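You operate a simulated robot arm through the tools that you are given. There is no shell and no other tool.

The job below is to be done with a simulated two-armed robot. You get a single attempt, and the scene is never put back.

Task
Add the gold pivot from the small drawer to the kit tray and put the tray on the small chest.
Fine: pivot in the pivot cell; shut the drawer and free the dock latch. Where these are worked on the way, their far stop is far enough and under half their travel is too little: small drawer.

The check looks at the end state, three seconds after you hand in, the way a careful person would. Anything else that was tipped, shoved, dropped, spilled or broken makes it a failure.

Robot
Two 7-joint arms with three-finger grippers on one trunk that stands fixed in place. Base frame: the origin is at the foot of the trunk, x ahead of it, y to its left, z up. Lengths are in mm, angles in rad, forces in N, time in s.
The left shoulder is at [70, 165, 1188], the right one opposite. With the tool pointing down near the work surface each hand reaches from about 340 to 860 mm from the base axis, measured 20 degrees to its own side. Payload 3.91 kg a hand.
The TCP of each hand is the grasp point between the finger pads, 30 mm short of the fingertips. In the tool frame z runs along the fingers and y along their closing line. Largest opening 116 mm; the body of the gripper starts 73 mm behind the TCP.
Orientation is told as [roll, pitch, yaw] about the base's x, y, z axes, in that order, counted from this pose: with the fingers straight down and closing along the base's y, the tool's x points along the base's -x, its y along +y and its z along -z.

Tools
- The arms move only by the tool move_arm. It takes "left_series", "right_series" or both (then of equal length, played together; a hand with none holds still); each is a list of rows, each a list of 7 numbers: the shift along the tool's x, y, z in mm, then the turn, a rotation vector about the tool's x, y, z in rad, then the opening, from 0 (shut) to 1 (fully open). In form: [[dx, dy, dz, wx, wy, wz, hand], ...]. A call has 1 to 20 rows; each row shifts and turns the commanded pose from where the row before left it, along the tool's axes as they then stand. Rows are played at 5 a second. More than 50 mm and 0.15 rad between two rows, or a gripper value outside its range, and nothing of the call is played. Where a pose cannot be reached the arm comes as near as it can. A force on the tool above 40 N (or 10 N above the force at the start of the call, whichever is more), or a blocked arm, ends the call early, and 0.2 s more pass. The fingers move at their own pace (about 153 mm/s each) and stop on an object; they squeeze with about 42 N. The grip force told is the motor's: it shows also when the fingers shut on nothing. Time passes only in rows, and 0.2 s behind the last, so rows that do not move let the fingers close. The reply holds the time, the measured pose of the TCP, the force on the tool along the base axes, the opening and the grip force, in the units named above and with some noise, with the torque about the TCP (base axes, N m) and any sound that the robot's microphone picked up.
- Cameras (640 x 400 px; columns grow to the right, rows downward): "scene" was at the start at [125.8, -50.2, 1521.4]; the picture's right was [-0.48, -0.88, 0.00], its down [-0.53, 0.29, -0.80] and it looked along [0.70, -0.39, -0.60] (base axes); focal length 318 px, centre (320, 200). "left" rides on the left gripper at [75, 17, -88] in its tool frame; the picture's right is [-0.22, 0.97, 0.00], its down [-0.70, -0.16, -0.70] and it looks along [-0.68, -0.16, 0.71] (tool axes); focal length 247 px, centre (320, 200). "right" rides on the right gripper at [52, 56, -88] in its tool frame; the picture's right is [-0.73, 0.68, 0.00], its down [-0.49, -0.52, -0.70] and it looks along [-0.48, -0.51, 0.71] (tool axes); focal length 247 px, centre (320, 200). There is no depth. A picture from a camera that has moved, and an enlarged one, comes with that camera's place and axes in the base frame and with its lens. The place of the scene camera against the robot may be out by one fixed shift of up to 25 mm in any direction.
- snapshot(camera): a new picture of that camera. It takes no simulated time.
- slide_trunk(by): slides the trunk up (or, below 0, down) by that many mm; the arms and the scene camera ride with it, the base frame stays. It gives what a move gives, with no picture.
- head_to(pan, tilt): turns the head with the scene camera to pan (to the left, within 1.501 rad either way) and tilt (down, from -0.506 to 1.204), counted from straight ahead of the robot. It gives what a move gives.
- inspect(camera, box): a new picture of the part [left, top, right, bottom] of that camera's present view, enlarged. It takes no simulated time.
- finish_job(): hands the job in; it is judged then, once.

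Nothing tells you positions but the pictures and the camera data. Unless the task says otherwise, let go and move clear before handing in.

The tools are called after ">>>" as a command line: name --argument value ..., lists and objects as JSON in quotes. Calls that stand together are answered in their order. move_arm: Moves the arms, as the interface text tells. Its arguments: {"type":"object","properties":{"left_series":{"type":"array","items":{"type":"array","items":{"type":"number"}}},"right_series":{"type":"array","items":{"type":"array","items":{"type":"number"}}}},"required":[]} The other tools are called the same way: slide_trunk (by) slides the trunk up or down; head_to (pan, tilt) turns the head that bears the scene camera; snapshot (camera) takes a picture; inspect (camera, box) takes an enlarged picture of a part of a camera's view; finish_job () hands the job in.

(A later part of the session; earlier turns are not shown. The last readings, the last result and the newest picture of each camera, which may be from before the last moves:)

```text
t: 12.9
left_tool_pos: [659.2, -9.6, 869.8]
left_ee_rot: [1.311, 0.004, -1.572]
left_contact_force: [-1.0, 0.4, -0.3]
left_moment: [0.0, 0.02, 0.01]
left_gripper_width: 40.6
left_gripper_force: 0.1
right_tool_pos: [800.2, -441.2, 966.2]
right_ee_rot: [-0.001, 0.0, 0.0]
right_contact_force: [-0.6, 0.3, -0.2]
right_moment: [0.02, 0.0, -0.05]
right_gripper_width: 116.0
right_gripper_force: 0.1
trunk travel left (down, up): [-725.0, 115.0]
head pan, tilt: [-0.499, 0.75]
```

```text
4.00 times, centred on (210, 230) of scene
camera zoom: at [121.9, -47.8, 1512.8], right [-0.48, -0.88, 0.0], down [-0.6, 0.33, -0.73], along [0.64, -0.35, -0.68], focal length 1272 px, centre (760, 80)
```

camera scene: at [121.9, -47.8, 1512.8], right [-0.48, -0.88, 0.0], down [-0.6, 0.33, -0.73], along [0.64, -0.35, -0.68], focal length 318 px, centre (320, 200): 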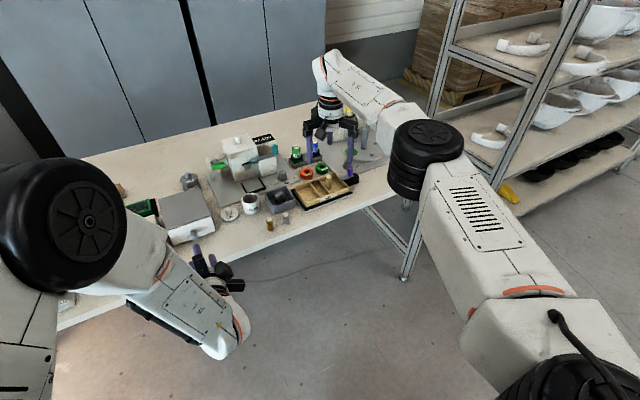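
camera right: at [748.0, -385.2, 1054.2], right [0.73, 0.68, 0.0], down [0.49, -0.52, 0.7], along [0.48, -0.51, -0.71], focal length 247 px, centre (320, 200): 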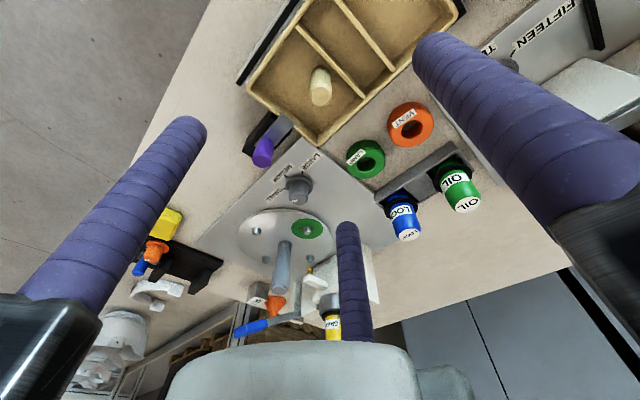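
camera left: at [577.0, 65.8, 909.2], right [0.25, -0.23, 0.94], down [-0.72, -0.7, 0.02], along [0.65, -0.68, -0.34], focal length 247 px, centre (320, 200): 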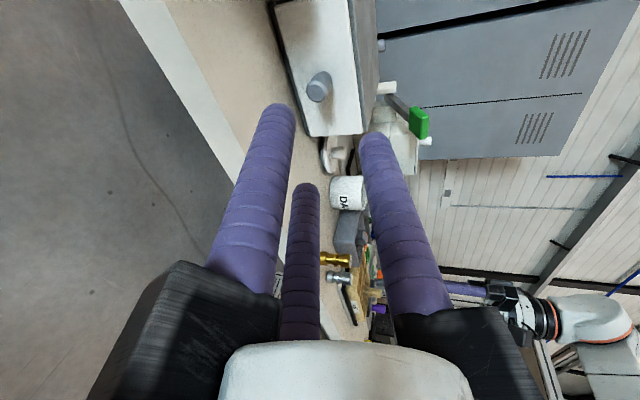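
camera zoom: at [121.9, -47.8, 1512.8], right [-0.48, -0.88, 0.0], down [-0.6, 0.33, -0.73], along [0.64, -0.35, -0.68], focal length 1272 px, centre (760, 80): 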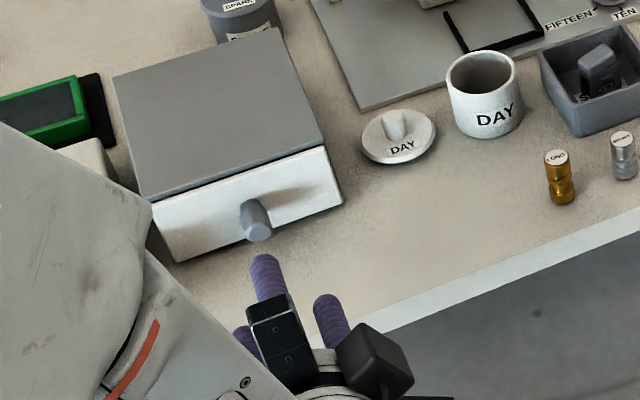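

Knob confirmed at y≈−9, z≈837, from x≈769 to the face at x≈795. I'll advance the open fingers around it.

>>> move_arm --left_series '[[0, -8.7, 17.9, 0, 0, 0, 0.38], [0, -8.6, 17.8, 0, 0, 0, 0.38], [0, 5.44, 20.3, 0, 0, 0, 0.38]]'

>>> snapshot --camera "left"

>>> inspect --camera "scene" --box '[150, 180, 270, 280]'

```text
t: 13.7
left_tool_pos: [711.3, -8.7, 844.0]
left_ee_rot: [1.307, 0.0, -1.57]
left_contact_force: [0.5, 0.3, -0.6]
left_moment: [0.01, -0.02, -0.02]
left_gripper_width: 43.9
left_gripper_force: 0.0
right_tool_pos: [801.0, -441.6, 966.8]
right_ee_rot: [0.001, 0.0, 0.001]
right_contact_force: [0.2, 0.2, -0.2]
right_moment: [-0.01, 0.04, 0.0]
right_gripper_width: 116.0
right_gripper_force: 0.1
trunk travel left (down, up): [-725.0, 115.0]
head pan, tilt: [-0.499, 0.75]
```

```text
taken
camera left: at [629.1, 65.8, 882.8], right [0.25, -0.22, 0.94], down [-0.72, -0.7, 0.03], along [0.65, -0.68, -0.34], focal length 247 px, centre (320, 200)
```

left: 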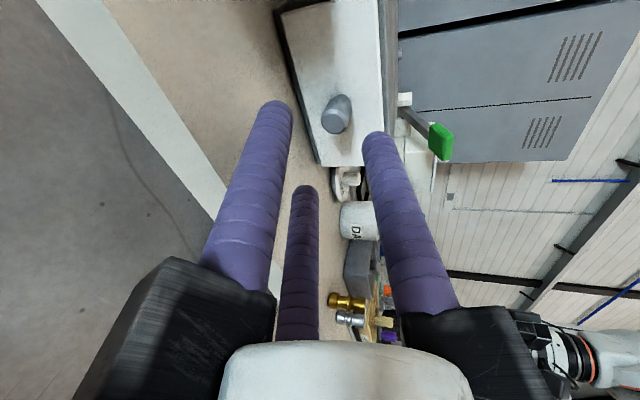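

```text
4.00 times, centred on (210, 230) of scene
camera zoom: at [123.3, -47.9, 1512.7], right [-0.48, -0.88, 0.0], down [-0.6, 0.33, -0.73], along [0.64, -0.35, -0.68], focal length 1272 px, centre (760, 80)
```

zoom: 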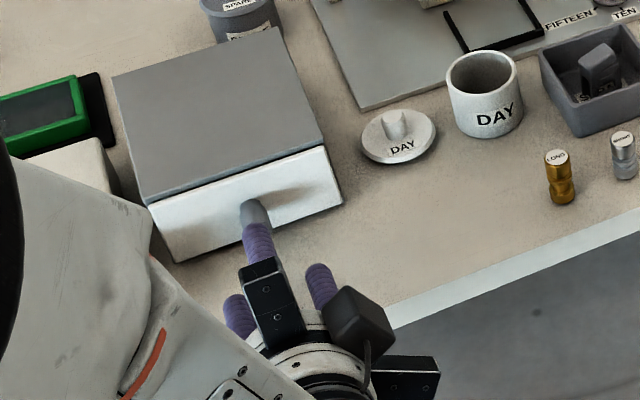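

>>> inspect --camera "left" --box '[250, 50, 430, 200]'

```text
2.67 times, centred on (340, 125) of left
camera zoom: at [629.1, 65.8, 882.8], right [0.25, -0.22, 0.94], down [-0.72, -0.7, 0.03], along [0.65, -0.68, -0.34], focal length 659 px, centre (267, 400)
```

zoom: 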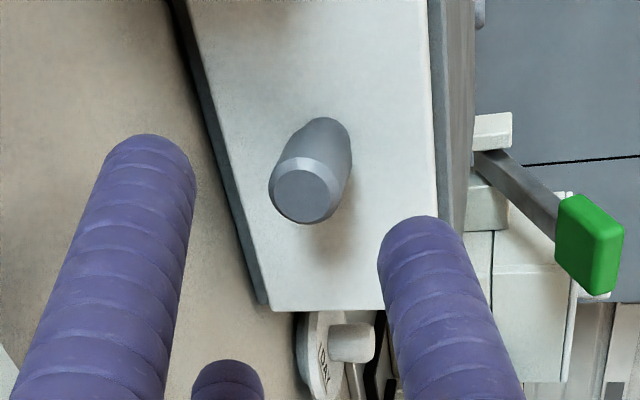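

The knob is centred between the fingers. I'll advance the remaining 42 mm and close.

>>> move_arm --left_series '[[0, 5.44, 20.3, 0, 0, 0, 0.38], [0, 5.44, 20.3, 0, 0, 0, 0.38], [0, 0, 0, 0, 0, 0, 0.38]]'

>>> inspect --camera "left" --box '[250, 50, 430, 200]'

>>> inspect --camera "scene" --box '[150, 180, 270, 280]'

```text
t: 14.5
left_tool_pos: [753.4, -7.0, 843.1]
left_ee_rot: [1.311, 0.0, -1.569]
left_contact_force: [-0.7, 0.0, 0.3]
left_moment: [-0.02, -0.01, -0.04]
left_gripper_width: 44.0
left_gripper_force: 0.0
right_tool_pos: [799.3, -442.6, 966.9]
right_ee_rot: [0.0, 0.0, -0.001]
right_contact_force: [0.6, 0.9, 0.2]
right_moment: [0.03, 0.02, 0.0]
right_gripper_width: 116.0
right_gripper_force: 0.0
trunk travel left (down, up): [-725.0, 115.0]
head pan, tilt: [-0.499, 0.75]
```

```text
2.67 times, centred on (340, 125) of left
camera zoom: at [671.1, 66.0, 883.8], right [0.25, -0.22, 0.94], down [-0.72, -0.7, 0.03], along [0.65, -0.68, -0.34], focal length 659 px, centre (267, 400)
```

zoom: 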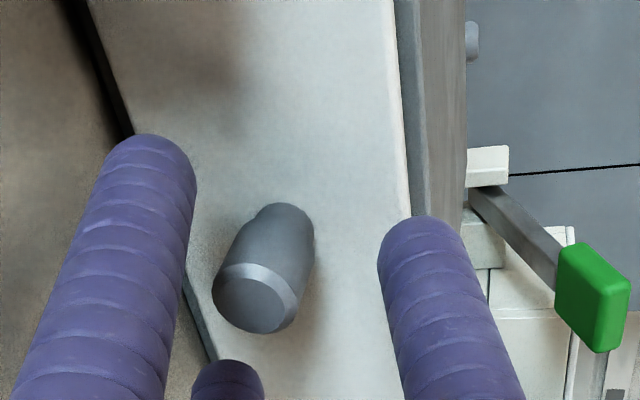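

```text
4.00 times, centred on (210, 230) of scene
camera zoom: at [122.2, -47.9, 1512.8], right [-0.48, -0.88, 0.0], down [-0.6, 0.33, -0.73], along [0.64, -0.35, -0.68], focal length 1272 px, centre (760, 80)
```

zoom: 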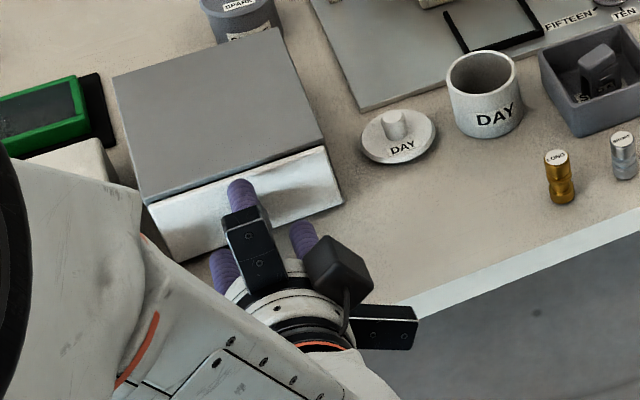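

The knob sits within the three fingers. Closing now.

>>> move_arm --left_series '[[0, 0, 0, 0, 0, 0, 0.2], [0, 0, 0, 0, 0, 0, 0.05], [0, 0, 0, 0, 0, 0, 0], [0, 0, 0, 0, 0, 0, 0]]'

>>> inspect --camera "left" --box '[250, 50, 430, 200]'

```text
t: 15.5
left_tool_pos: [753.7, -8.5, 843.4]
left_ee_rot: [1.308, 0.001, -1.571]
left_contact_force: [-0.2, -4.9, -5.7]
left_moment: [-0.07, 0.05, -0.13]
left_gripper_width: 17.9
left_gripper_force: 42.0
right_tool_pos: [800.5, -442.4, 965.3]
right_ee_rot: [-0.001, 0.0, 0.0]
right_contact_force: [-0.5, -0.7, 0.9]
right_moment: [0.02, 0.01, 0.04]
right_gripper_width: 116.1
right_gripper_force: 0.0
trunk travel left (down, up): [-725.0, 115.0]
head pan, tilt: [-0.499, 0.75]
```

```text
2.67 times, centred on (340, 125) of left
camera zoom: at [671.3, 64.9, 882.7], right [0.25, -0.22, 0.94], down [-0.72, -0.7, 0.03], along [0.65, -0.68, -0.34], focal length 659 px, centre (267, 400)
```

zoom: 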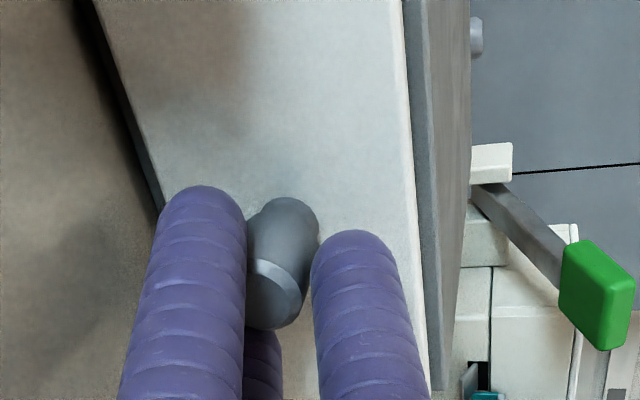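

The knob is gripped (17.9 mm, 42 N). Now I'll pull the drawer straight toward −x.

>>> move_arm --left_series '[[0, -2.6, -9.66, 0, 0, 0, 0], [0, -2.6, -9.66, 0, 0, 0, 0], [0, -2.6, -9.66, 0, 0, 0, 0], [0, -2.6, -9.66, 0, 0, 0, 0], [0, -2.6, -9.66, 0, 0, 0, 0]]'

>>> inspect --camera "scene" --box '[150, 180, 270, 280]'

```text
t: 16.7
left_tool_pos: [701.6, -10.3, 843.2]
left_ee_rot: [1.31, -0.001, -1.569]
left_contact_force: [-1.2, -8.8, -8.8]
left_moment: [-0.09, 0.46, -0.18]
left_gripper_width: 18.1
left_gripper_force: 41.5
right_tool_pos: [800.2, -443.1, 964.3]
right_ee_rot: [0.0, 0.001, 0.0]
right_contact_force: [0.6, 0.7, 0.3]
right_moment: [0.01, 0.01, 0.02]
right_gripper_width: 116.2
right_gripper_force: 0.0
trunk travel left (down, up): [-725.0, 115.0]
head pan, tilt: [-0.499, 0.75]
```

```text
4.00 times, centred on (210, 230) of scene
camera zoom: at [124.0, -49.3, 1512.5], right [-0.48, -0.88, 0.0], down [-0.6, 0.33, -0.73], along [0.64, -0.35, -0.68], focal length 1272 px, centre (760, 80)
```

zoom: 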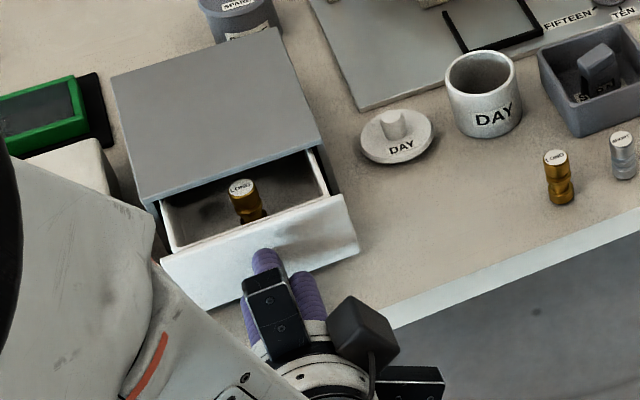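

The drawer slides; a gold pivot stands upright inside. I'll keep pulling toward the far stop.

>>> move_arm --left_series '[[0, -2.6, -9.66, 0, 0, 0, 0], [0, -2.6, -9.66, 0, 0, 0, 0], [0, -2.6, -9.66, 0, 0, 0, 0], [0, -2.6, -9.66, 0, 0, 0, 0]]'

>>> inspect --camera "scene" --box '[150, 180, 270, 280]'

```text
t: 17.7
left_tool_pos: [662.1, -9.7, 843.2]
left_ee_rot: [1.31, 0.001, -1.569]
left_contact_force: [0.4, -9.7, -11.8]
left_moment: [-0.06, 0.22, -0.18]
left_gripper_width: 17.8
left_gripper_force: 42.0
right_tool_pos: [801.6, -443.0, 965.5]
right_ee_rot: [0.002, 0.001, 0.001]
right_contact_force: [0.3, -0.4, -0.3]
right_moment: [0.0, 0.0, -0.03]
right_gripper_width: 116.0
right_gripper_force: 0.0
trunk travel left (down, up): [-725.0, 115.0]
head pan, tilt: [-0.499, 0.75]
```

```text
4.00 times, centred on (210, 230) of scene
camera zoom: at [125.3, -49.4, 1512.4], right [-0.48, -0.88, 0.0], down [-0.6, 0.33, -0.73], along [0.64, -0.35, -0.68], focal length 1272 px, centre (760, 80)
```

zoom: 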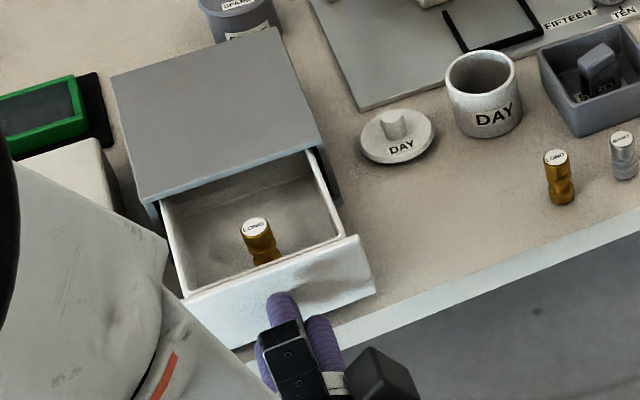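

About 91 mm open. I'll pull gently until the stop.

>>> move_arm --left_series '[[0, -1.55, -5.8, 0, 0, 0, 0], [0, -1.55, -5.8, 0, 0, 0, 0], [0, -1.55, -5.8, 0, 0, 0, 0], [0, -1.55, -5.8, 0, 0, 0, 0]]'

>>> inspect --camera "scene" --box '[150, 180, 270, 280]'

```text
t: 18.7
left_tool_pos: [640.9, -9.3, 842.5]
left_ee_rot: [1.309, -0.001, -1.568]
left_contact_force: [0.1, -0.2, 0.0]
left_moment: [0.03, 0.0, 0.0]
left_gripper_width: 9.1
left_gripper_force: 44.6
right_tool_pos: [801.7, -443.2, 965.0]
right_ee_rot: [0.001, 0.003, 0.001]
right_contact_force: [0.6, 0.8, -0.5]
right_moment: [-0.02, 0.02, 0.0]
right_gripper_width: 115.8
right_gripper_force: 0.1
trunk travel left (down, up): [-725.0, 115.0]
head pan, tilt: [-0.499, 0.75]
```

```text
4.00 times, centred on (210, 230) of scene
camera zoom: at [125.3, -48.5, 1512.4], right [-0.48, -0.88, 0.0], down [-0.6, 0.33, -0.73], along [0.64, -0.35, -0.68], focal length 1272 px, centre (760, 80)
```

zoom: 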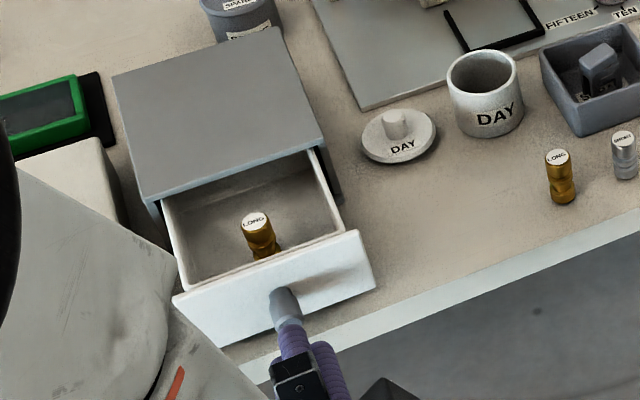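

The drawer reached its stop and the fingers slid off the knob; the pivot is still upright. I'll back the left hand off and out of the way to the left.

>>> move_arm --left_series '[[0, -5.2, -19.3, 0, 0, 0, 0], [0, -5.2, -19.3, 0, 0, 0, 0], [40, 9.65, -2.6, 0, 0, 0, 0], [40, 9.65, -2.6, 0, 0, 0, 0], [40, 9.65, -2.6, 0, 0, 0, 0], [40, 9.65, -2.6, 0, 0, 0, 0]]'

>>> snapshot --camera "scene"

>>> inspect --camera "scene" --box '[150, 180, 270, 280]'

>>> snapshot --camera "left"

```text
t: 20.1
left_tool_pos: [597.7, 153.1, 884.6]
left_ee_rot: [1.311, -0.002, -1.57]
left_contact_force: [0.2, 0.2, -0.1]
left_moment: [-0.02, -0.02, -0.05]
left_gripper_width: 9.2
left_gripper_force: 44.9
right_tool_pos: [799.0, -441.0, 966.9]
right_ee_rot: [-0.003, -0.001, 0.0]
right_contact_force: [0.7, 0.6, -0.4]
right_moment: [-0.03, 0.01, 0.0]
right_gripper_width: 115.9
right_gripper_force: 0.0
trunk travel left (down, up): [-725.0, 115.0]
head pan, tilt: [-0.499, 0.75]
```

```text
taken
camera scene: at [122.6, -45.8, 1512.8], right [-0.48, -0.88, 0.0], down [-0.6, 0.33, -0.73], along [0.64, -0.35, -0.68], focal length 318 px, centre (320, 200)
```

scene: 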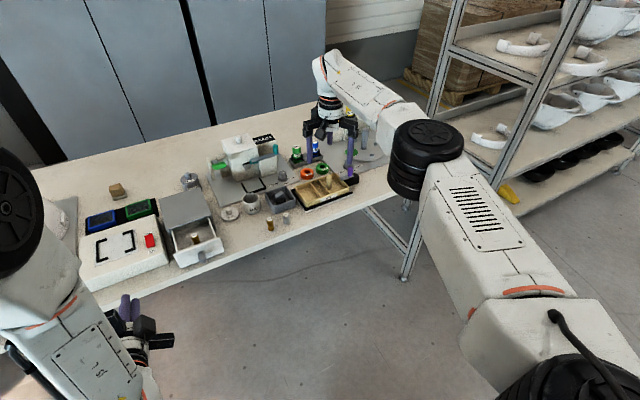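

```text
4.00 times, centred on (210, 230) of scene
camera zoom: at [122.6, -45.8, 1512.8], right [-0.48, -0.88, 0.0], down [-0.6, 0.33, -0.73], along [0.64, -0.35, -0.68], focal length 1272 px, centre (760, 80)
```

zoom: 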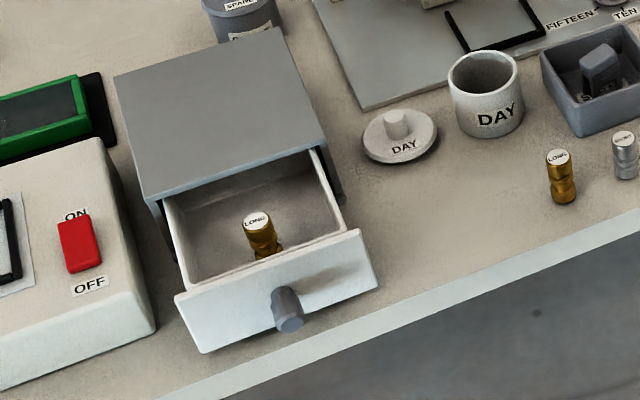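

```text
taken
camera left: at [515.6, 227.3, 923.2], right [0.25, -0.22, 0.94], down [-0.72, -0.7, 0.03], along [0.65, -0.68, -0.33], focal length 247 px, centre (320, 200)
```

left: 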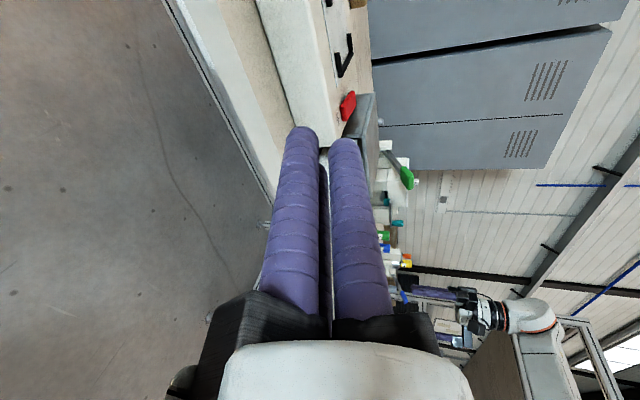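

The drawer is open with the pivot near its front. I'll bring the right hand over the drawer for a look straight down.

>>> move_arm --right_series '[[33, 0, -15, 0, 0, 0, 1], [33, 0, -15, 0, 0, 0, 1], [33, 0, -10, 0, 0, 0, 1], [-2, 43, 0, 0, 0, 0, 1], [-2, 43, 0, 0, 0, 0, 1], [-2, 43, 0, 0, 0, 0, 1], [-2, 43, 0, 0, 0, 0, 1], [-2, 43, 0, 0, 0, 0, 1], [-2, 43, 0, 0, 0, 0, 1], [-2, 43, 0, 0, 0, 0, 1], [-2, 43, 0, 0, 0, 0, 1], [-2, 43, 0, 0, 0, 0, 1], [-2, 43, 0, 0, 0, 0, 1]]'

>>> snapshot --camera "right"

>>> snapshot --camera "scene"

```text
t: 22.9
left_tool_pos: [597.9, 153.0, 883.8]
left_ee_rot: [1.312, -0.001, -1.57]
left_contact_force: [0.3, 0.3, 0.4]
left_moment: [-0.02, -0.04, -0.04]
left_gripper_width: 9.2
left_gripper_force: 44.9
right_tool_pos: [722.1, -11.1, 1007.7]
right_ee_rot: [-0.005, -0.001, 0.0]
right_contact_force: [0.8, -0.2, -0.4]
right_moment: [-0.02, -0.01, 0.0]
right_gripper_width: 116.0
right_gripper_force: 0.1
trunk travel left (down, up): [-725.0, 115.0]
head pan, tilt: [-0.499, 0.75]
```

```text
taken
camera right: at [669.1, 46.2, 1094.5], right [0.73, 0.68, 0.0], down [0.49, -0.52, 0.7], along [0.48, -0.51, -0.71], focal length 247 px, centre (320, 200)
```

right: 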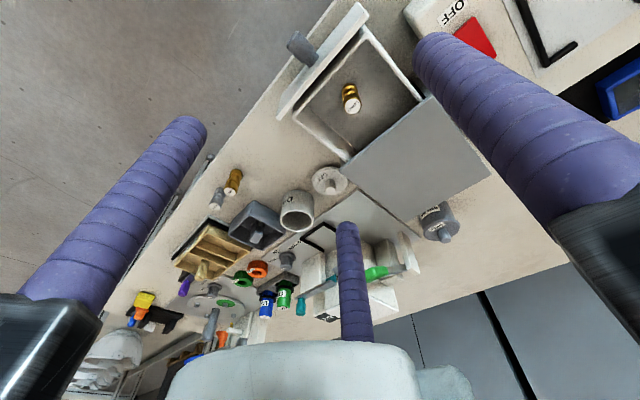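

```text
taken
camera scene: at [122.7, -45.2, 1512.8], right [-0.48, -0.88, 0.0], down [-0.6, 0.33, -0.73], along [0.64, -0.35, -0.68], focal length 318 px, centre (320, 200)
```

scene: 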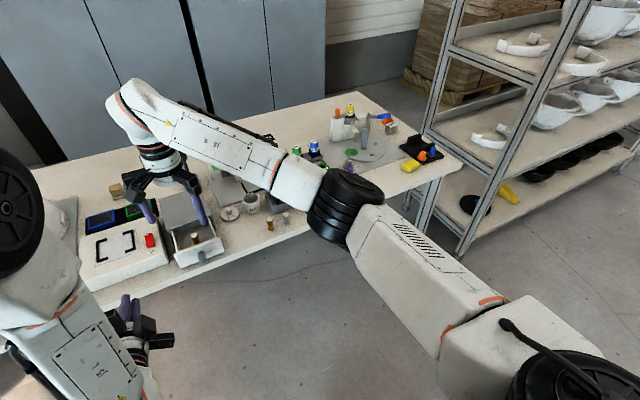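

>>> inspect --camera "right" --box '[270, 0, 450, 170]'

>>> inspect --camera "right" --box '[325, 65, 385, 125]'

```text
2.35 times, centred on (360, 85) of right
camera zoom: at [669.1, 46.2, 1094.5], right [0.73, 0.68, 0.0], down [0.49, -0.52, 0.7], along [0.48, -0.51, -0.71], focal length 581 px, centre (226, 471)
```

zoom: 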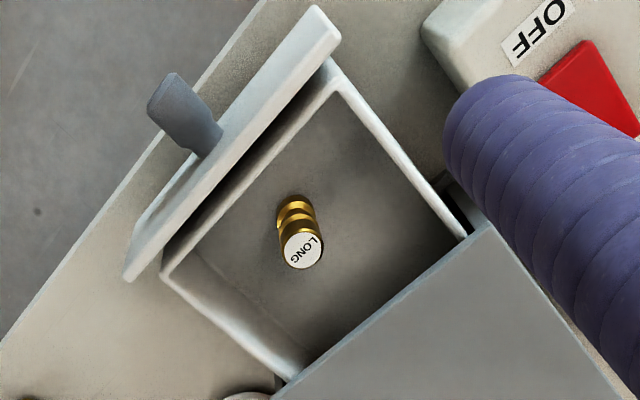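

```text
6.67 times, centred on (355, 95) of right
camera zoom: at [669.1, 46.2, 1094.5], right [0.73, 0.68, 0.0], down [0.49, -0.52, 0.7], along [0.48, -0.51, -0.71], focal length 1646 px, centre (87, 900)
```

zoom: 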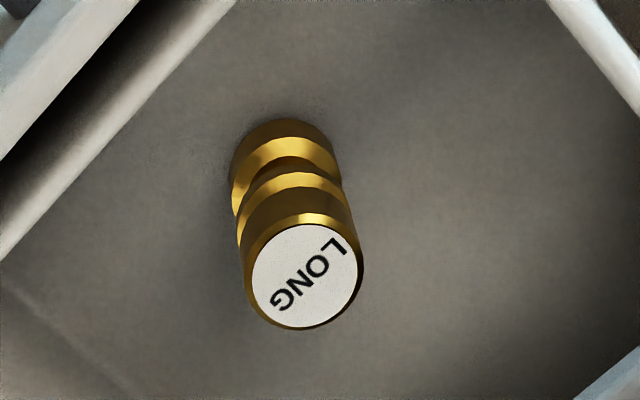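

The pivot stands at roughly (763, −8) in the drawer, closer to the chest than it seemed. I'll turn the right hand so that its single finger faces −x (clear of the chest front) and take another view for exact measurement.

>>> move_arm --right_series '[[-8, 1, 8, 0, 0, -0.1428, 1], [-8, 0, 8, 0, 0, -0.1428, 1], [0, 0, 8, 0, 0, -0.1428, 1], [0, 0, 8, 0, 0, -0.1428, 1], [0, 0, 0, 0, 0, -0.1428, 1], [0, 0, 0, 0, 0, -0.1428, 1], [0, 0, 0, 0, 0, -0.1428, 1], [0, 0, 0, 0, 0, -0.1428, 1], [0, 0, 0, 0, 0, -0.1428, 1], [0, 0, 0, 0, 0, -0.1428, 1], [0, 0, 0, 0, 0, -0.1428, 1]]'

>>> snapshot --camera "right"

>>> snapshot --camera "scene"

```text
t: 25.3
left_tool_pos: [598.0, 151.2, 883.0]
left_ee_rot: [1.312, 0.001, -1.568]
left_contact_force: [0.6, -0.8, 0.9]
left_moment: [0.04, 0.0, -0.01]
left_gripper_width: 9.1
left_gripper_force: 45.0
right_tool_pos: [738.0, -8.5, 974.4]
right_ee_rot: [0.0, 0.0, 1.572]
right_contact_force: [0.8, -0.4, 0.0]
right_moment: [-0.04, 0.01, 0.01]
right_gripper_width: 116.1
right_gripper_force: 0.1
trunk travel left (down, up): [-725.0, 115.0]
head pan, tilt: [-0.499, 0.75]
```

```text
taken
camera right: at [681.2, -61.4, 1062.4], right [-0.68, 0.73, 0.0], down [0.52, 0.49, 0.7], along [0.51, 0.48, -0.71], focal length 247 px, centre (320, 200)
```

right: 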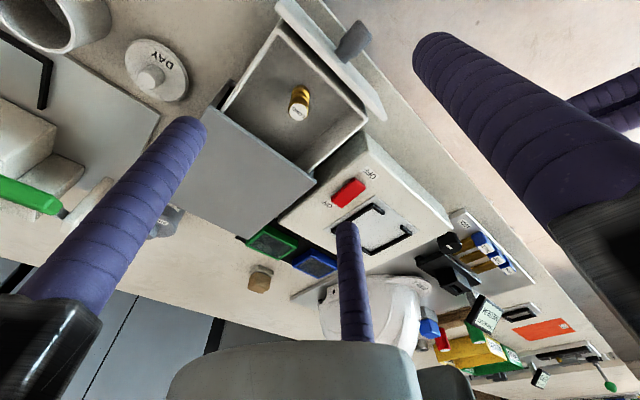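

```text
taken
camera scene: at [122.6, -47.7, 1512.7], right [-0.48, -0.88, 0.0], down [-0.6, 0.33, -0.73], along [0.64, -0.35, -0.68], focal length 318 px, centre (320, 200)
```

scene: 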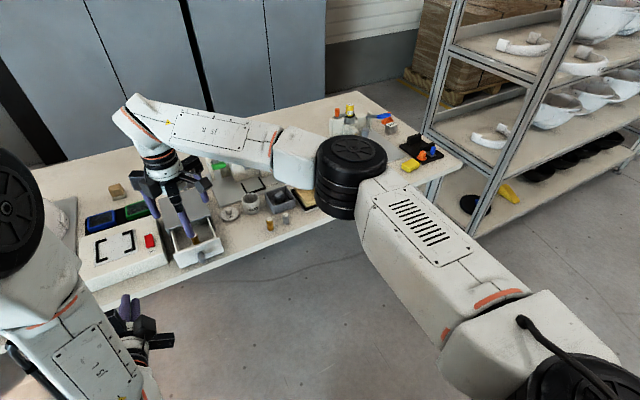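

>>> inspect --camera "right" --box '[270, 70, 330, 130]'

>>> inspect --camera "right" --box '[210, 0, 390, 190]'

```text
6.67 times, centred on (300, 100) of right
camera zoom: at [681.2, -61.4, 1062.4], right [-0.68, 0.73, 0.0], down [0.52, 0.49, 0.7], along [0.51, 0.48, -0.71], focal length 1646 px, centre (453, 867)
```

zoom: 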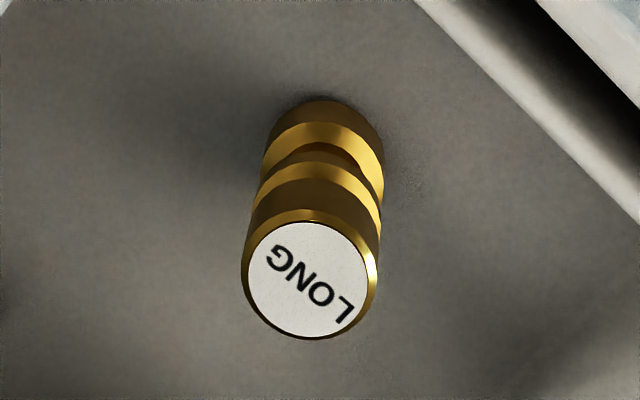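

```text
2.11 times, centred on (300, 95) of right
camera zoom: at [681.2, -61.4, 1062.4], right [-0.68, 0.73, 0.0], down [0.52, 0.49, 0.7], along [0.51, 0.48, -0.71], focal length 520 px, centre (362, 421)
```

zoom: 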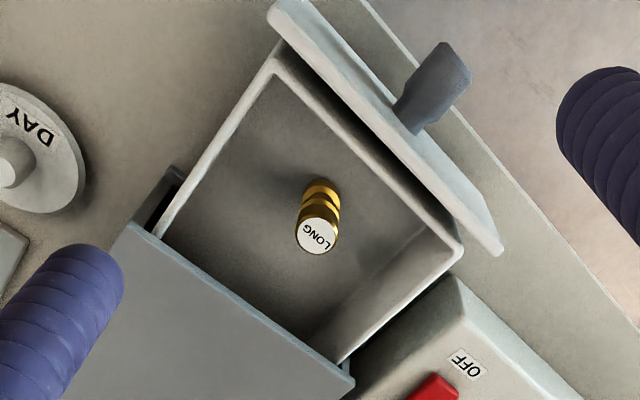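

The pivot is 17 mm wide, 41 mm tall, at (765, −9.4), top z≈852. I'll narrow the fingers to ~36 mm, move above it and check alignment.

>>> move_arm --right_series '[[0.1, -6.75, 10, 0, 0, 0, 0.5], [0.1, -6.75, 16, 0, 0, 0, 0.31], [0.1, -6.75, 24, 0, 0, 0, 0.31], [0.1, -6.75, 24, 0, 0, 0, 0.31], [0, 0, 0, 0, 0, 0, 0.31]]'

>>> snapshot --camera "right"

>>> inspect --camera "right" --box '[230, 50, 410, 220]'

```text
t: 26.5
left_tool_pos: [598.0, 150.5, 884.0]
left_ee_rot: [1.31, 0.0, -1.569]
left_contact_force: [0.0, -0.8, -0.2]
left_moment: [-0.01, -0.01, -0.01]
left_gripper_width: 9.2
left_gripper_force: 45.1
right_tool_pos: [765.0, -9.4, 901.1]
right_ee_rot: [0.0, 0.0, 1.571]
right_contact_force: [-0.1, -0.5, -0.1]
right_moment: [0.02, 0.0, 0.02]
right_gripper_width: 36.0
right_gripper_force: 0.0
trunk travel left (down, up): [-725.0, 115.0]
head pan, tilt: [-0.499, 0.75]
```

```text
taken
camera right: at [708.2, -61.9, 988.5], right [-0.68, 0.73, 0.0], down [0.52, 0.49, 0.7], along [0.51, 0.48, -0.71], focal length 247 px, centre (320, 200)
```

right: 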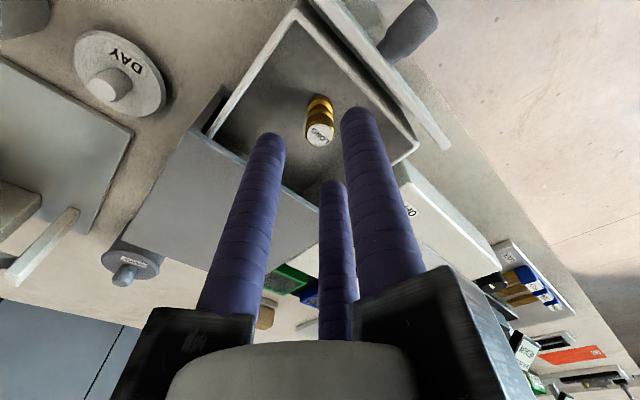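

```text
2.35 times, centred on (320, 135) of right
camera zoom: at [708.2, -61.9, 988.5], right [-0.68, 0.73, 0.0], down [0.52, 0.49, 0.7], along [0.51, 0.48, -0.71], focal length 581 px, centre (320, 353)
```

zoom: 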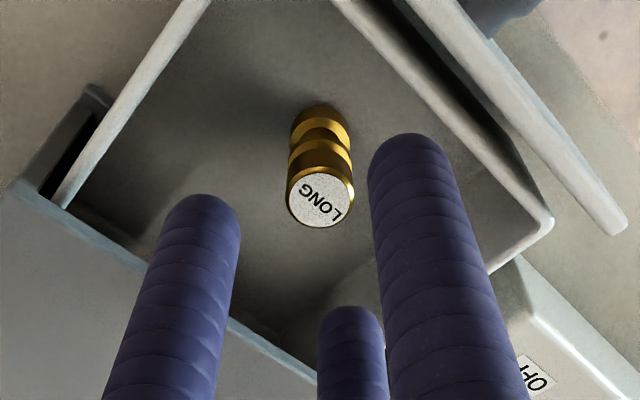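

Alignment is right on. I'll descend so the fingertips take the upper cylinder, then close.

>>> move_arm --right_series '[[0, 0, 17.5, 0, 0, 0, 0.31], [0, 0, 17.5, 0, 0, 0, 0.31], [0, 0, 0, 0, 0, 0, 0.31], [0, 0, 0, 0, 0, 0, 0.2], [0, 0, 0, 0, 0, 0, 0.1], [0, 0, 0, 0, 0, 0, 0], [0, 0, 0, 0, 0, 0, 0]]'

>>> inspect --camera "right" --box '[230, 50, 410, 220]'

>>> inspect --camera "scene" --box '[140, 140, 280, 280]'

```text
t: 28.1
left_tool_pos: [597.6, 151.7, 883.7]
left_ee_rot: [1.309, -0.001, -1.569]
left_contact_force: [0.3, 0.6, -0.6]
left_moment: [-0.02, 0.01, 0.0]
left_gripper_width: 9.0
left_gripper_force: 45.1
right_tool_pos: [764.8, -10.4, 864.5]
right_ee_rot: [0.0, 0.001, 1.568]
right_contact_force: [-0.3, 0.1, 0.5]
right_moment: [-0.02, 0.0, -0.01]
right_gripper_width: 16.6
right_gripper_force: 41.8
trunk travel left (down, up): [-725.0, 115.0]
head pan, tilt: [-0.499, 0.75]
```

```text
2.35 times, centred on (320, 135) of right
camera zoom: at [708.6, -61.5, 952.9], right [-0.68, 0.73, 0.0], down [0.52, 0.49, 0.7], along [0.51, 0.48, -0.71], focal length 581 px, centre (320, 353)
```

zoom: 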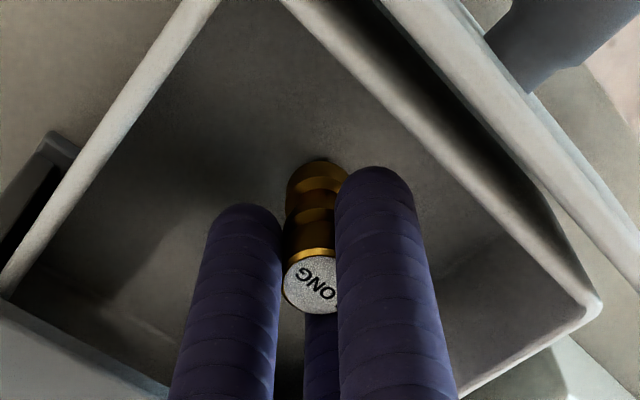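

```text
2.86 times, centred on (210, 210) of scene
camera zoom: at [122.8, -47.7, 1512.7], right [-0.48, -0.88, 0.0], down [-0.6, 0.33, -0.73], along [0.64, -0.35, -0.68], focal length 908 px, centre (634, 171)
```

zoom: 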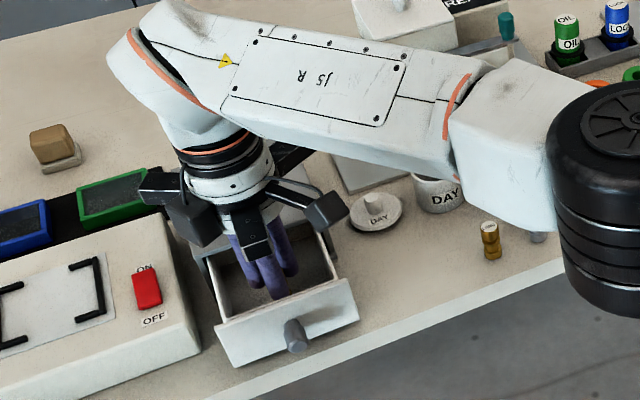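

The pivot is gripped. I'll lift it straight up and turn the hand back to its normal yaw.

>>> move_arm --right_series '[[0, 0, -10, 0, 0, 0, 0], [0, 0, -20, 0, 0, 0, 0], [0, 0, -25, 0, 0, 0, 0], [0, 0, -25, 0, 0, 0, 0], [0, 0, -25, 0, 0, 0, 0], [0, 0, 0, 0, 0, 0.1428, 0], [0, 0, 0, 0, 0, 0.1428, 0], [0, 0, 0, 0, 0, 0.1428, 0], [0, 0, 0, 0, 0, 0.1428, 0], [0, 0, 0, 0, 0, 0.1428, 0], [0, 0, 0, 0, 0, 0.1428, 0], [0, 0, 0, 0, 0, 0.1428, 0], [0, 0, 0, 0, 0, 0.1428, 0], [0, 0, 0, 0, 0, 0.1428, 0], [0, 0, 0, 0, 0, 0.1428, 0], [0, 0, 0, 0, 0, 0.1428, 0]]'

>>> snapshot --camera "right"

>>> snapshot --camera "scene"

```text
t: 31.5
left_tool_pos: [597.5, 152.6, 884.4]
left_ee_rot: [1.311, -0.002, -1.568]
left_contact_force: [-0.3, 0.8, 0.8]
left_moment: [0.01, 0.02, -0.01]
left_gripper_width: 8.8
left_gripper_force: 45.2
right_tool_pos: [765.1, -9.2, 970.7]
right_ee_rot: [0.0, 0.006, -0.002]
right_contact_force: [1.1, 0.1, 0.5]
right_moment: [0.06, 0.07, 0.03]
right_gripper_width: 16.8
right_gripper_force: 42.0
trunk travel left (down, up): [-725.0, 115.0]
head pan, tilt: [-0.499, 0.75]
```

```text
taken
camera right: at [712.5, 47.8, 1059.1], right [0.73, 0.68, 0.0], down [0.49, -0.52, 0.7], along [0.47, -0.51, -0.72], focal length 247 px, centre (320, 200)
```

right: 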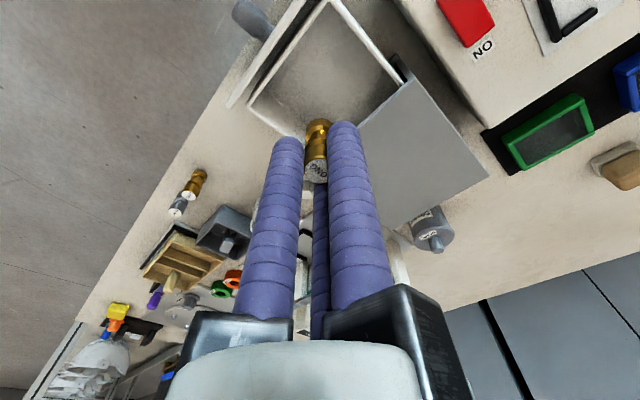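

```text
taken
camera scene: at [123.4, -46.5, 1513.0], right [-0.48, -0.88, 0.0], down [-0.6, 0.33, -0.73], along [0.64, -0.35, -0.68], focal length 318 px, centre (320, 200)
```

scene: 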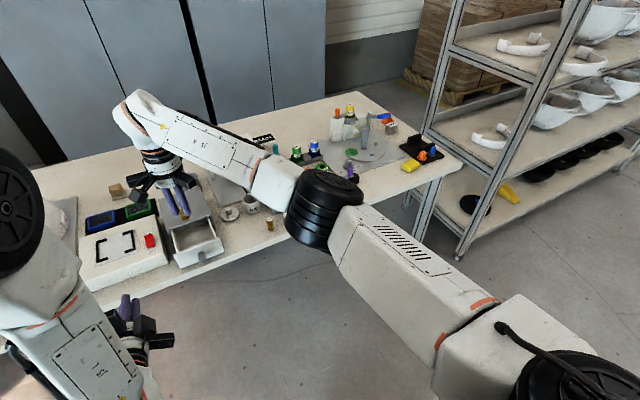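

The pivot is held well. I'll carry it over to above the tray's narrow cell.

>>> move_arm --right_series '[[0, -40, 0, 0, 0, 0, 0], [0, -40, 0, 0, 0, 0, 0], [0, -40, 0, 0, 0, 0, 0], [0, -40, 0, 0, 0, 0, 0], [0, -40, 0, 0, 0, 0, 0], [0, -40, 0, 0, 0, 0, 0], [0, -40, 0, 0, 0, 0, 0], [0, -40, 0, 0, 0, 0, 0], [0, -40, 0, 0, 0, 0, 0], [0, -40, 0, 0, 0, 0, 0]]'

>>> snapshot --camera "right"

>>> inspect --camera "scene" --box '[260, 120, 400, 230]'

>>> inspect --camera "right" --box '[200, 10, 440, 190]'

```text
t: 33.7
left_tool_pos: [598.1, 150.4, 884.5]
left_ee_rot: [1.311, 0.001, -1.569]
left_contact_force: [0.3, -0.3, 0.6]
left_moment: [0.0, 0.01, 0.01]
left_gripper_width: 8.8
left_gripper_force: 45.0
right_tool_pos: [764.3, -412.4, 969.2]
right_ee_rot: [0.0, 0.0, 0.003]
right_contact_force: [0.2, -0.8, 0.4]
right_moment: [0.04, -0.01, 0.03]
right_gripper_width: 16.9
right_gripper_force: 41.9
trunk travel left (down, up): [-725.0, 115.0]
head pan, tilt: [-0.499, 0.75]
```

```text
taken
camera right: at [711.7, -355.0, 1057.7], right [0.73, 0.68, 0.0], down [0.49, -0.52, 0.7], along [0.48, -0.51, -0.71], focal length 247 px, centre (320, 200)
```

right: 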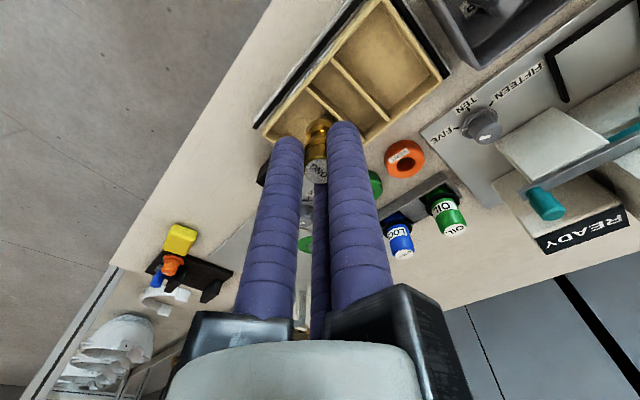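

```text
3.64 times, centred on (330, 175) of scene
camera zoom: at [122.5, -49.2, 1512.7], right [-0.48, -0.88, 0.0], down [-0.6, 0.33, -0.73], along [0.64, -0.35, -0.68], focal length 1156 px, centre (284, 291)
```

zoom: 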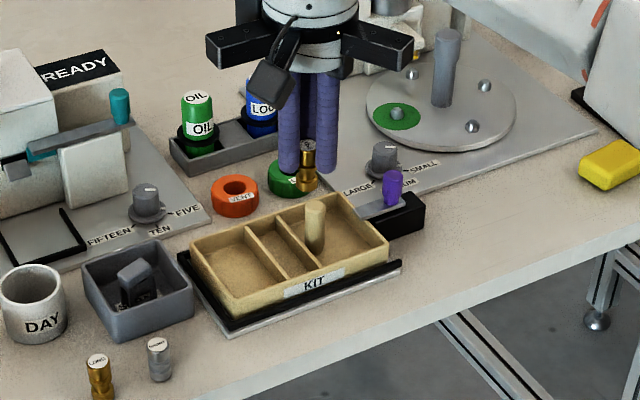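

```text
2.22 times, centred on (320, 100) of right
camera zoom: at [711.7, -355.0, 1057.7], right [0.73, 0.68, 0.0], down [0.49, -0.52, 0.7], along [0.48, -0.51, -0.71], focal length 549 px, centre (320, 422)
```

zoom: 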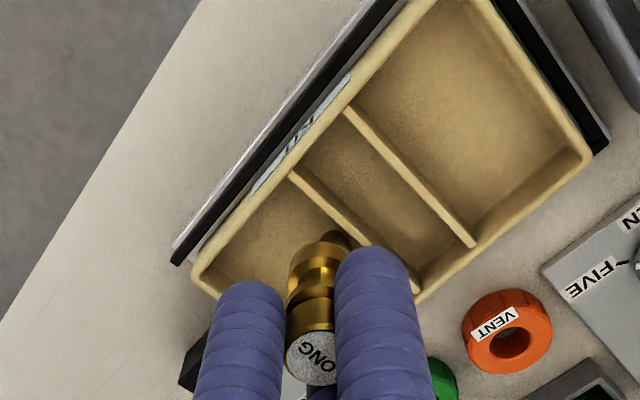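

Dividers are at y≈−394 and −427, so the narrow cell's centre is y≈−410. I'll move to (772, −410) and lower partway to check.

>>> move_arm --right_series '[[-8, 0.5, 0, 0, 0, 0, 0], [0, 0, 22, 0, 0, 0, 0], [0, 0, 22, 0, 0, 0, 0], [0, 0, 22, 0, 0, 0, 0], [0, 0, 15, 0, 0, 0, 0], [0, 0, 0, 0, 0, 0, 0]]'

>>> inspect --camera "right" --box '[200, 10, 440, 190]'

>>> inspect --camera "scene" --box '[290, 140, 380, 220]'

```text
t: 35.1
left_tool_pos: [597.7, 151.5, 884.3]
left_ee_rot: [1.312, 0.001, -1.568]
left_contact_force: [0.6, 0.3, 0.0]
left_moment: [-0.01, 0.01, 0.02]
left_gripper_width: 9.0
left_gripper_force: 45.1
right_tool_pos: [771.9, -408.7, 890.4]
right_ee_rot: [0.0, 0.001, -0.001]
right_contact_force: [-0.8, 0.3, 0.6]
right_moment: [0.02, -0.02, 0.03]
right_gripper_width: 16.7
right_gripper_force: 41.7
trunk travel left (down, up): [-725.0, 115.0]
head pan, tilt: [-0.499, 0.75]
```

```text
2.22 times, centred on (320, 100) of right
camera zoom: at [719.7, -352.1, 977.6], right [0.73, 0.68, 0.0], down [0.49, -0.52, 0.7], along [0.48, -0.51, -0.71], focal length 549 px, centre (320, 422)
```

zoom: 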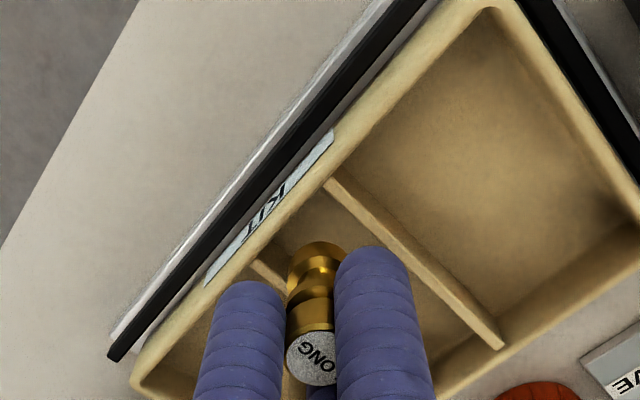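

```text
5.00 times, centred on (335, 180) of scene
camera zoom: at [122.6, -47.7, 1512.8], right [-0.48, -0.88, 0.0], down [-0.6, 0.33, -0.73], along [0.64, -0.35, -0.68], focal length 1590 px, centre (245, 300)
```

zoom: 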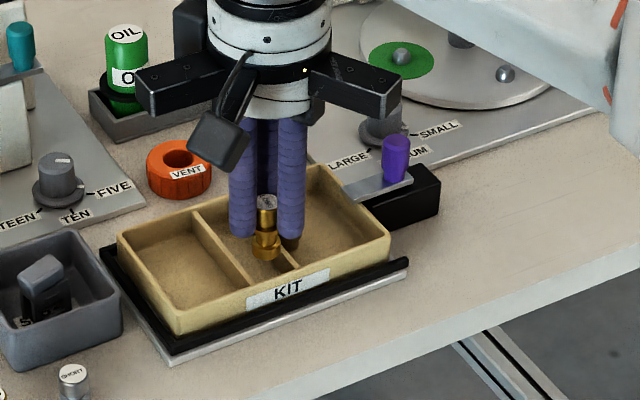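

The pivot hangs over the narrow cell. I'll shift 1.5 mm in −y and lower it near the floor.

>>> move_arm --right_series '[[0, -1.5, 8, 0, 0, 0, 0], [0, 0, 8, 0, 0, 0, 0], [0, 0, 7, 0, 0, 0, 0], [0, 0, 0, 0, 0, 0, 0]]'

>>> inspect --camera "right" --box '[200, 10, 440, 190]'

>>> inspect --camera "scene" --box '[290, 140, 380, 220]'

```text
t: 36.1
left_tool_pos: [597.8, 151.7, 884.0]
left_ee_rot: [1.31, 0.001, -1.568]
left_contact_force: [-0.5, 0.6, 0.7]
left_moment: [-0.01, -0.01, 0.03]
left_gripper_width: 8.8
left_gripper_force: 45.0
right_tool_pos: [773.0, -410.8, 866.1]
right_ee_rot: [0.002, 0.0, 0.0]
right_contact_force: [1.1, -0.7, 0.0]
right_moment: [-0.02, 0.02, 0.03]
right_gripper_width: 16.6
right_gripper_force: 41.6
trunk travel left (down, up): [-725.0, 115.0]
head pan, tilt: [-0.499, 0.75]
```

```text
2.22 times, centred on (320, 100) of right
camera zoom: at [720.2, -354.5, 954.4], right [0.73, 0.68, 0.0], down [0.49, -0.52, 0.7], along [0.48, -0.51, -0.71], focal length 549 px, centre (320, 422)
```

zoom: 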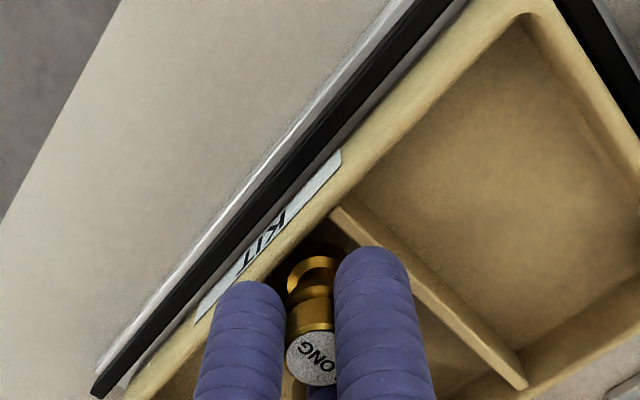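

```text
5.00 times, centred on (335, 180) of scene
camera zoom: at [122.7, -47.9, 1512.7], right [-0.48, -0.88, 0.0], down [-0.6, 0.33, -0.73], along [0.64, -0.35, -0.68], focal length 1590 px, centre (245, 300)
```

zoom: 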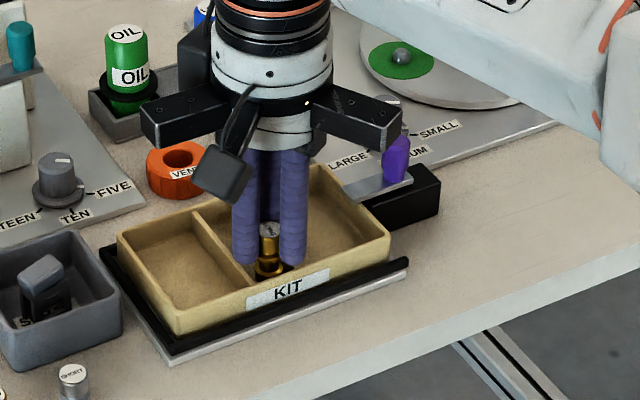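

The pivot is entering the cell cleanly. I'll lower in small steps until it touches the floor.

>>> move_arm --right_series '[[0, 0, 2, 0, 0, 0, 0], [0, 0, 2, 0, 0, 0, 0], [0, 0, 0, 0, 0, 0, 0]]'

>>> inspect --camera "scene" --box '[315, 165, 365, 205]'

```text
t: 36.9
left_tool_pos: [598.0, 152.0, 883.0]
left_ee_rot: [1.31, 0.001, -1.568]
left_contact_force: [0.2, -0.6, 0.4]
left_moment: [-0.04, 0.0, 0.04]
left_gripper_width: 9.0
left_gripper_force: 45.2
right_tool_pos: [771.6, -410.8, 863.2]
right_ee_rot: [0.001, 0.0, -0.001]
right_contact_force: [0.0, 0.1, 1.2]
right_moment: [-0.02, -0.02, 0.01]
right_gripper_width: 16.5
right_gripper_force: 41.3
trunk travel left (down, up): [-725.0, 115.0]
head pan, tilt: [-0.499, 0.75]
```

```text
10.00 times, centred on (340, 185) of scene
camera zoom: at [122.5, -47.8, 1512.8], right [-0.48, -0.88, 0.0], down [-0.6, 0.33, -0.73], along [0.64, -0.35, -0.68], focal length 3180 px, centre (120, 350)
```

zoom: 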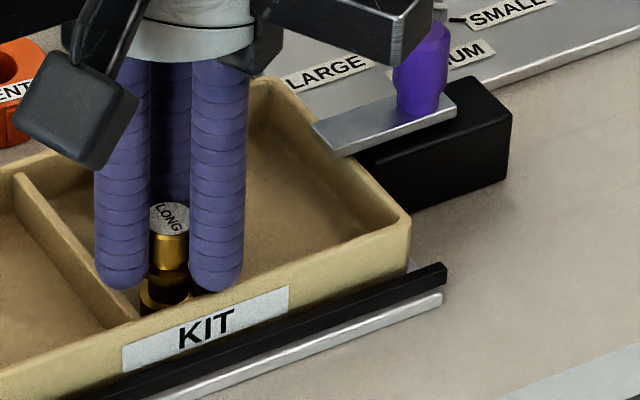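

No contact yet. Continue stepping down.

>>> move_arm --right_series '[[0, 0, 1.5, 0, 0, 0, 0], [0, 0, 1.5, 0, 0, 0, 0], [0, 0, 0, 0, 0, 0, 0]]'

```text
t: 37.7
left_tool_pos: [597.5, 152.6, 884.2]
left_ee_rot: [1.312, -0.002, -1.569]
left_contact_force: [-0.1, 0.3, 0.0]
left_moment: [0.0, 0.01, -0.01]
left_gripper_width: 9.2
left_gripper_force: 44.9
right_tool_pos: [771.3, -411.2, 861.2]
right_ee_rot: [-0.002, -0.003, -0.002]
right_contact_force: [3.7, -2.6, 14.9]
right_moment: [-0.14, -0.15, 0.0]
right_gripper_width: 16.6
right_gripper_force: 41.9
trunk travel left (down, up): [-725.0, 115.0]
head pan, tilt: [-0.499, 0.75]
```

Contact (≈15 N): the pivot's bottom is on the cell floor. I'll ease up a millimetre and open slightly.

>>> move_arm --right_series '[[0, 0, -1, 0, 0, 0, 0], [0, 0, 0, 0, 0, 0, 0.17], [0, 0, 0, 0, 0, 0, 0.22], [0, 0, 0, 0, 0, 0, 0.24], [0, 0, 0, 0, 0, 0, 0.24]]'

>>> inspect --camera "scene" --box '[315, 165, 365, 205]'

>>> inspect --camera "right" --box '[200, 10, 440, 190]'

```text
t: 38.9
left_tool_pos: [597.5, 149.7, 883.5]
left_ee_rot: [1.311, -0.001, -1.57]
left_contact_force: [-0.4, -0.6, 0.3]
left_moment: [0.02, -0.01, 0.02]
left_gripper_width: 9.1
left_gripper_force: 44.6
right_tool_pos: [772.1, -411.9, 860.0]
right_ee_rot: [0.0, -0.001, 0.0]
right_contact_force: [0.6, -0.6, 0.2]
right_moment: [-0.02, 0.0, 0.04]
right_gripper_width: 27.9
right_gripper_force: 0.2
trunk travel left (down, up): [-725.0, 115.0]
head pan, tilt: [-0.499, 0.75]
```

```text
10.00 times, centred on (340, 185) of scene
camera zoom: at [122.8, -47.8, 1512.7], right [-0.48, -0.88, 0.0], down [-0.6, 0.33, -0.73], along [0.64, -0.35, -0.68], focal length 3180 px, centre (120, 350)
```

zoom: 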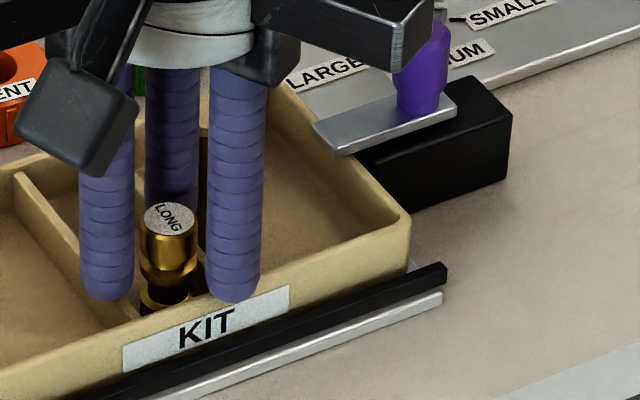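

```text
2.22 times, centred on (320, 100) of right
camera zoom: at [720.0, -354.8, 948.1], right [0.73, 0.68, 0.0], down [0.49, -0.52, 0.7], along [0.48, -0.51, -0.71], focal length 549 px, centre (320, 422)
```

zoom: 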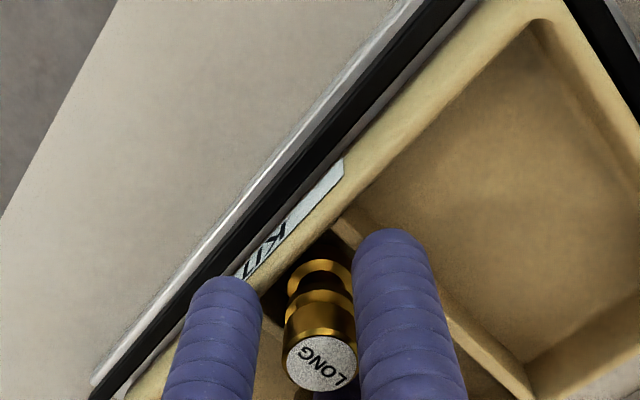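

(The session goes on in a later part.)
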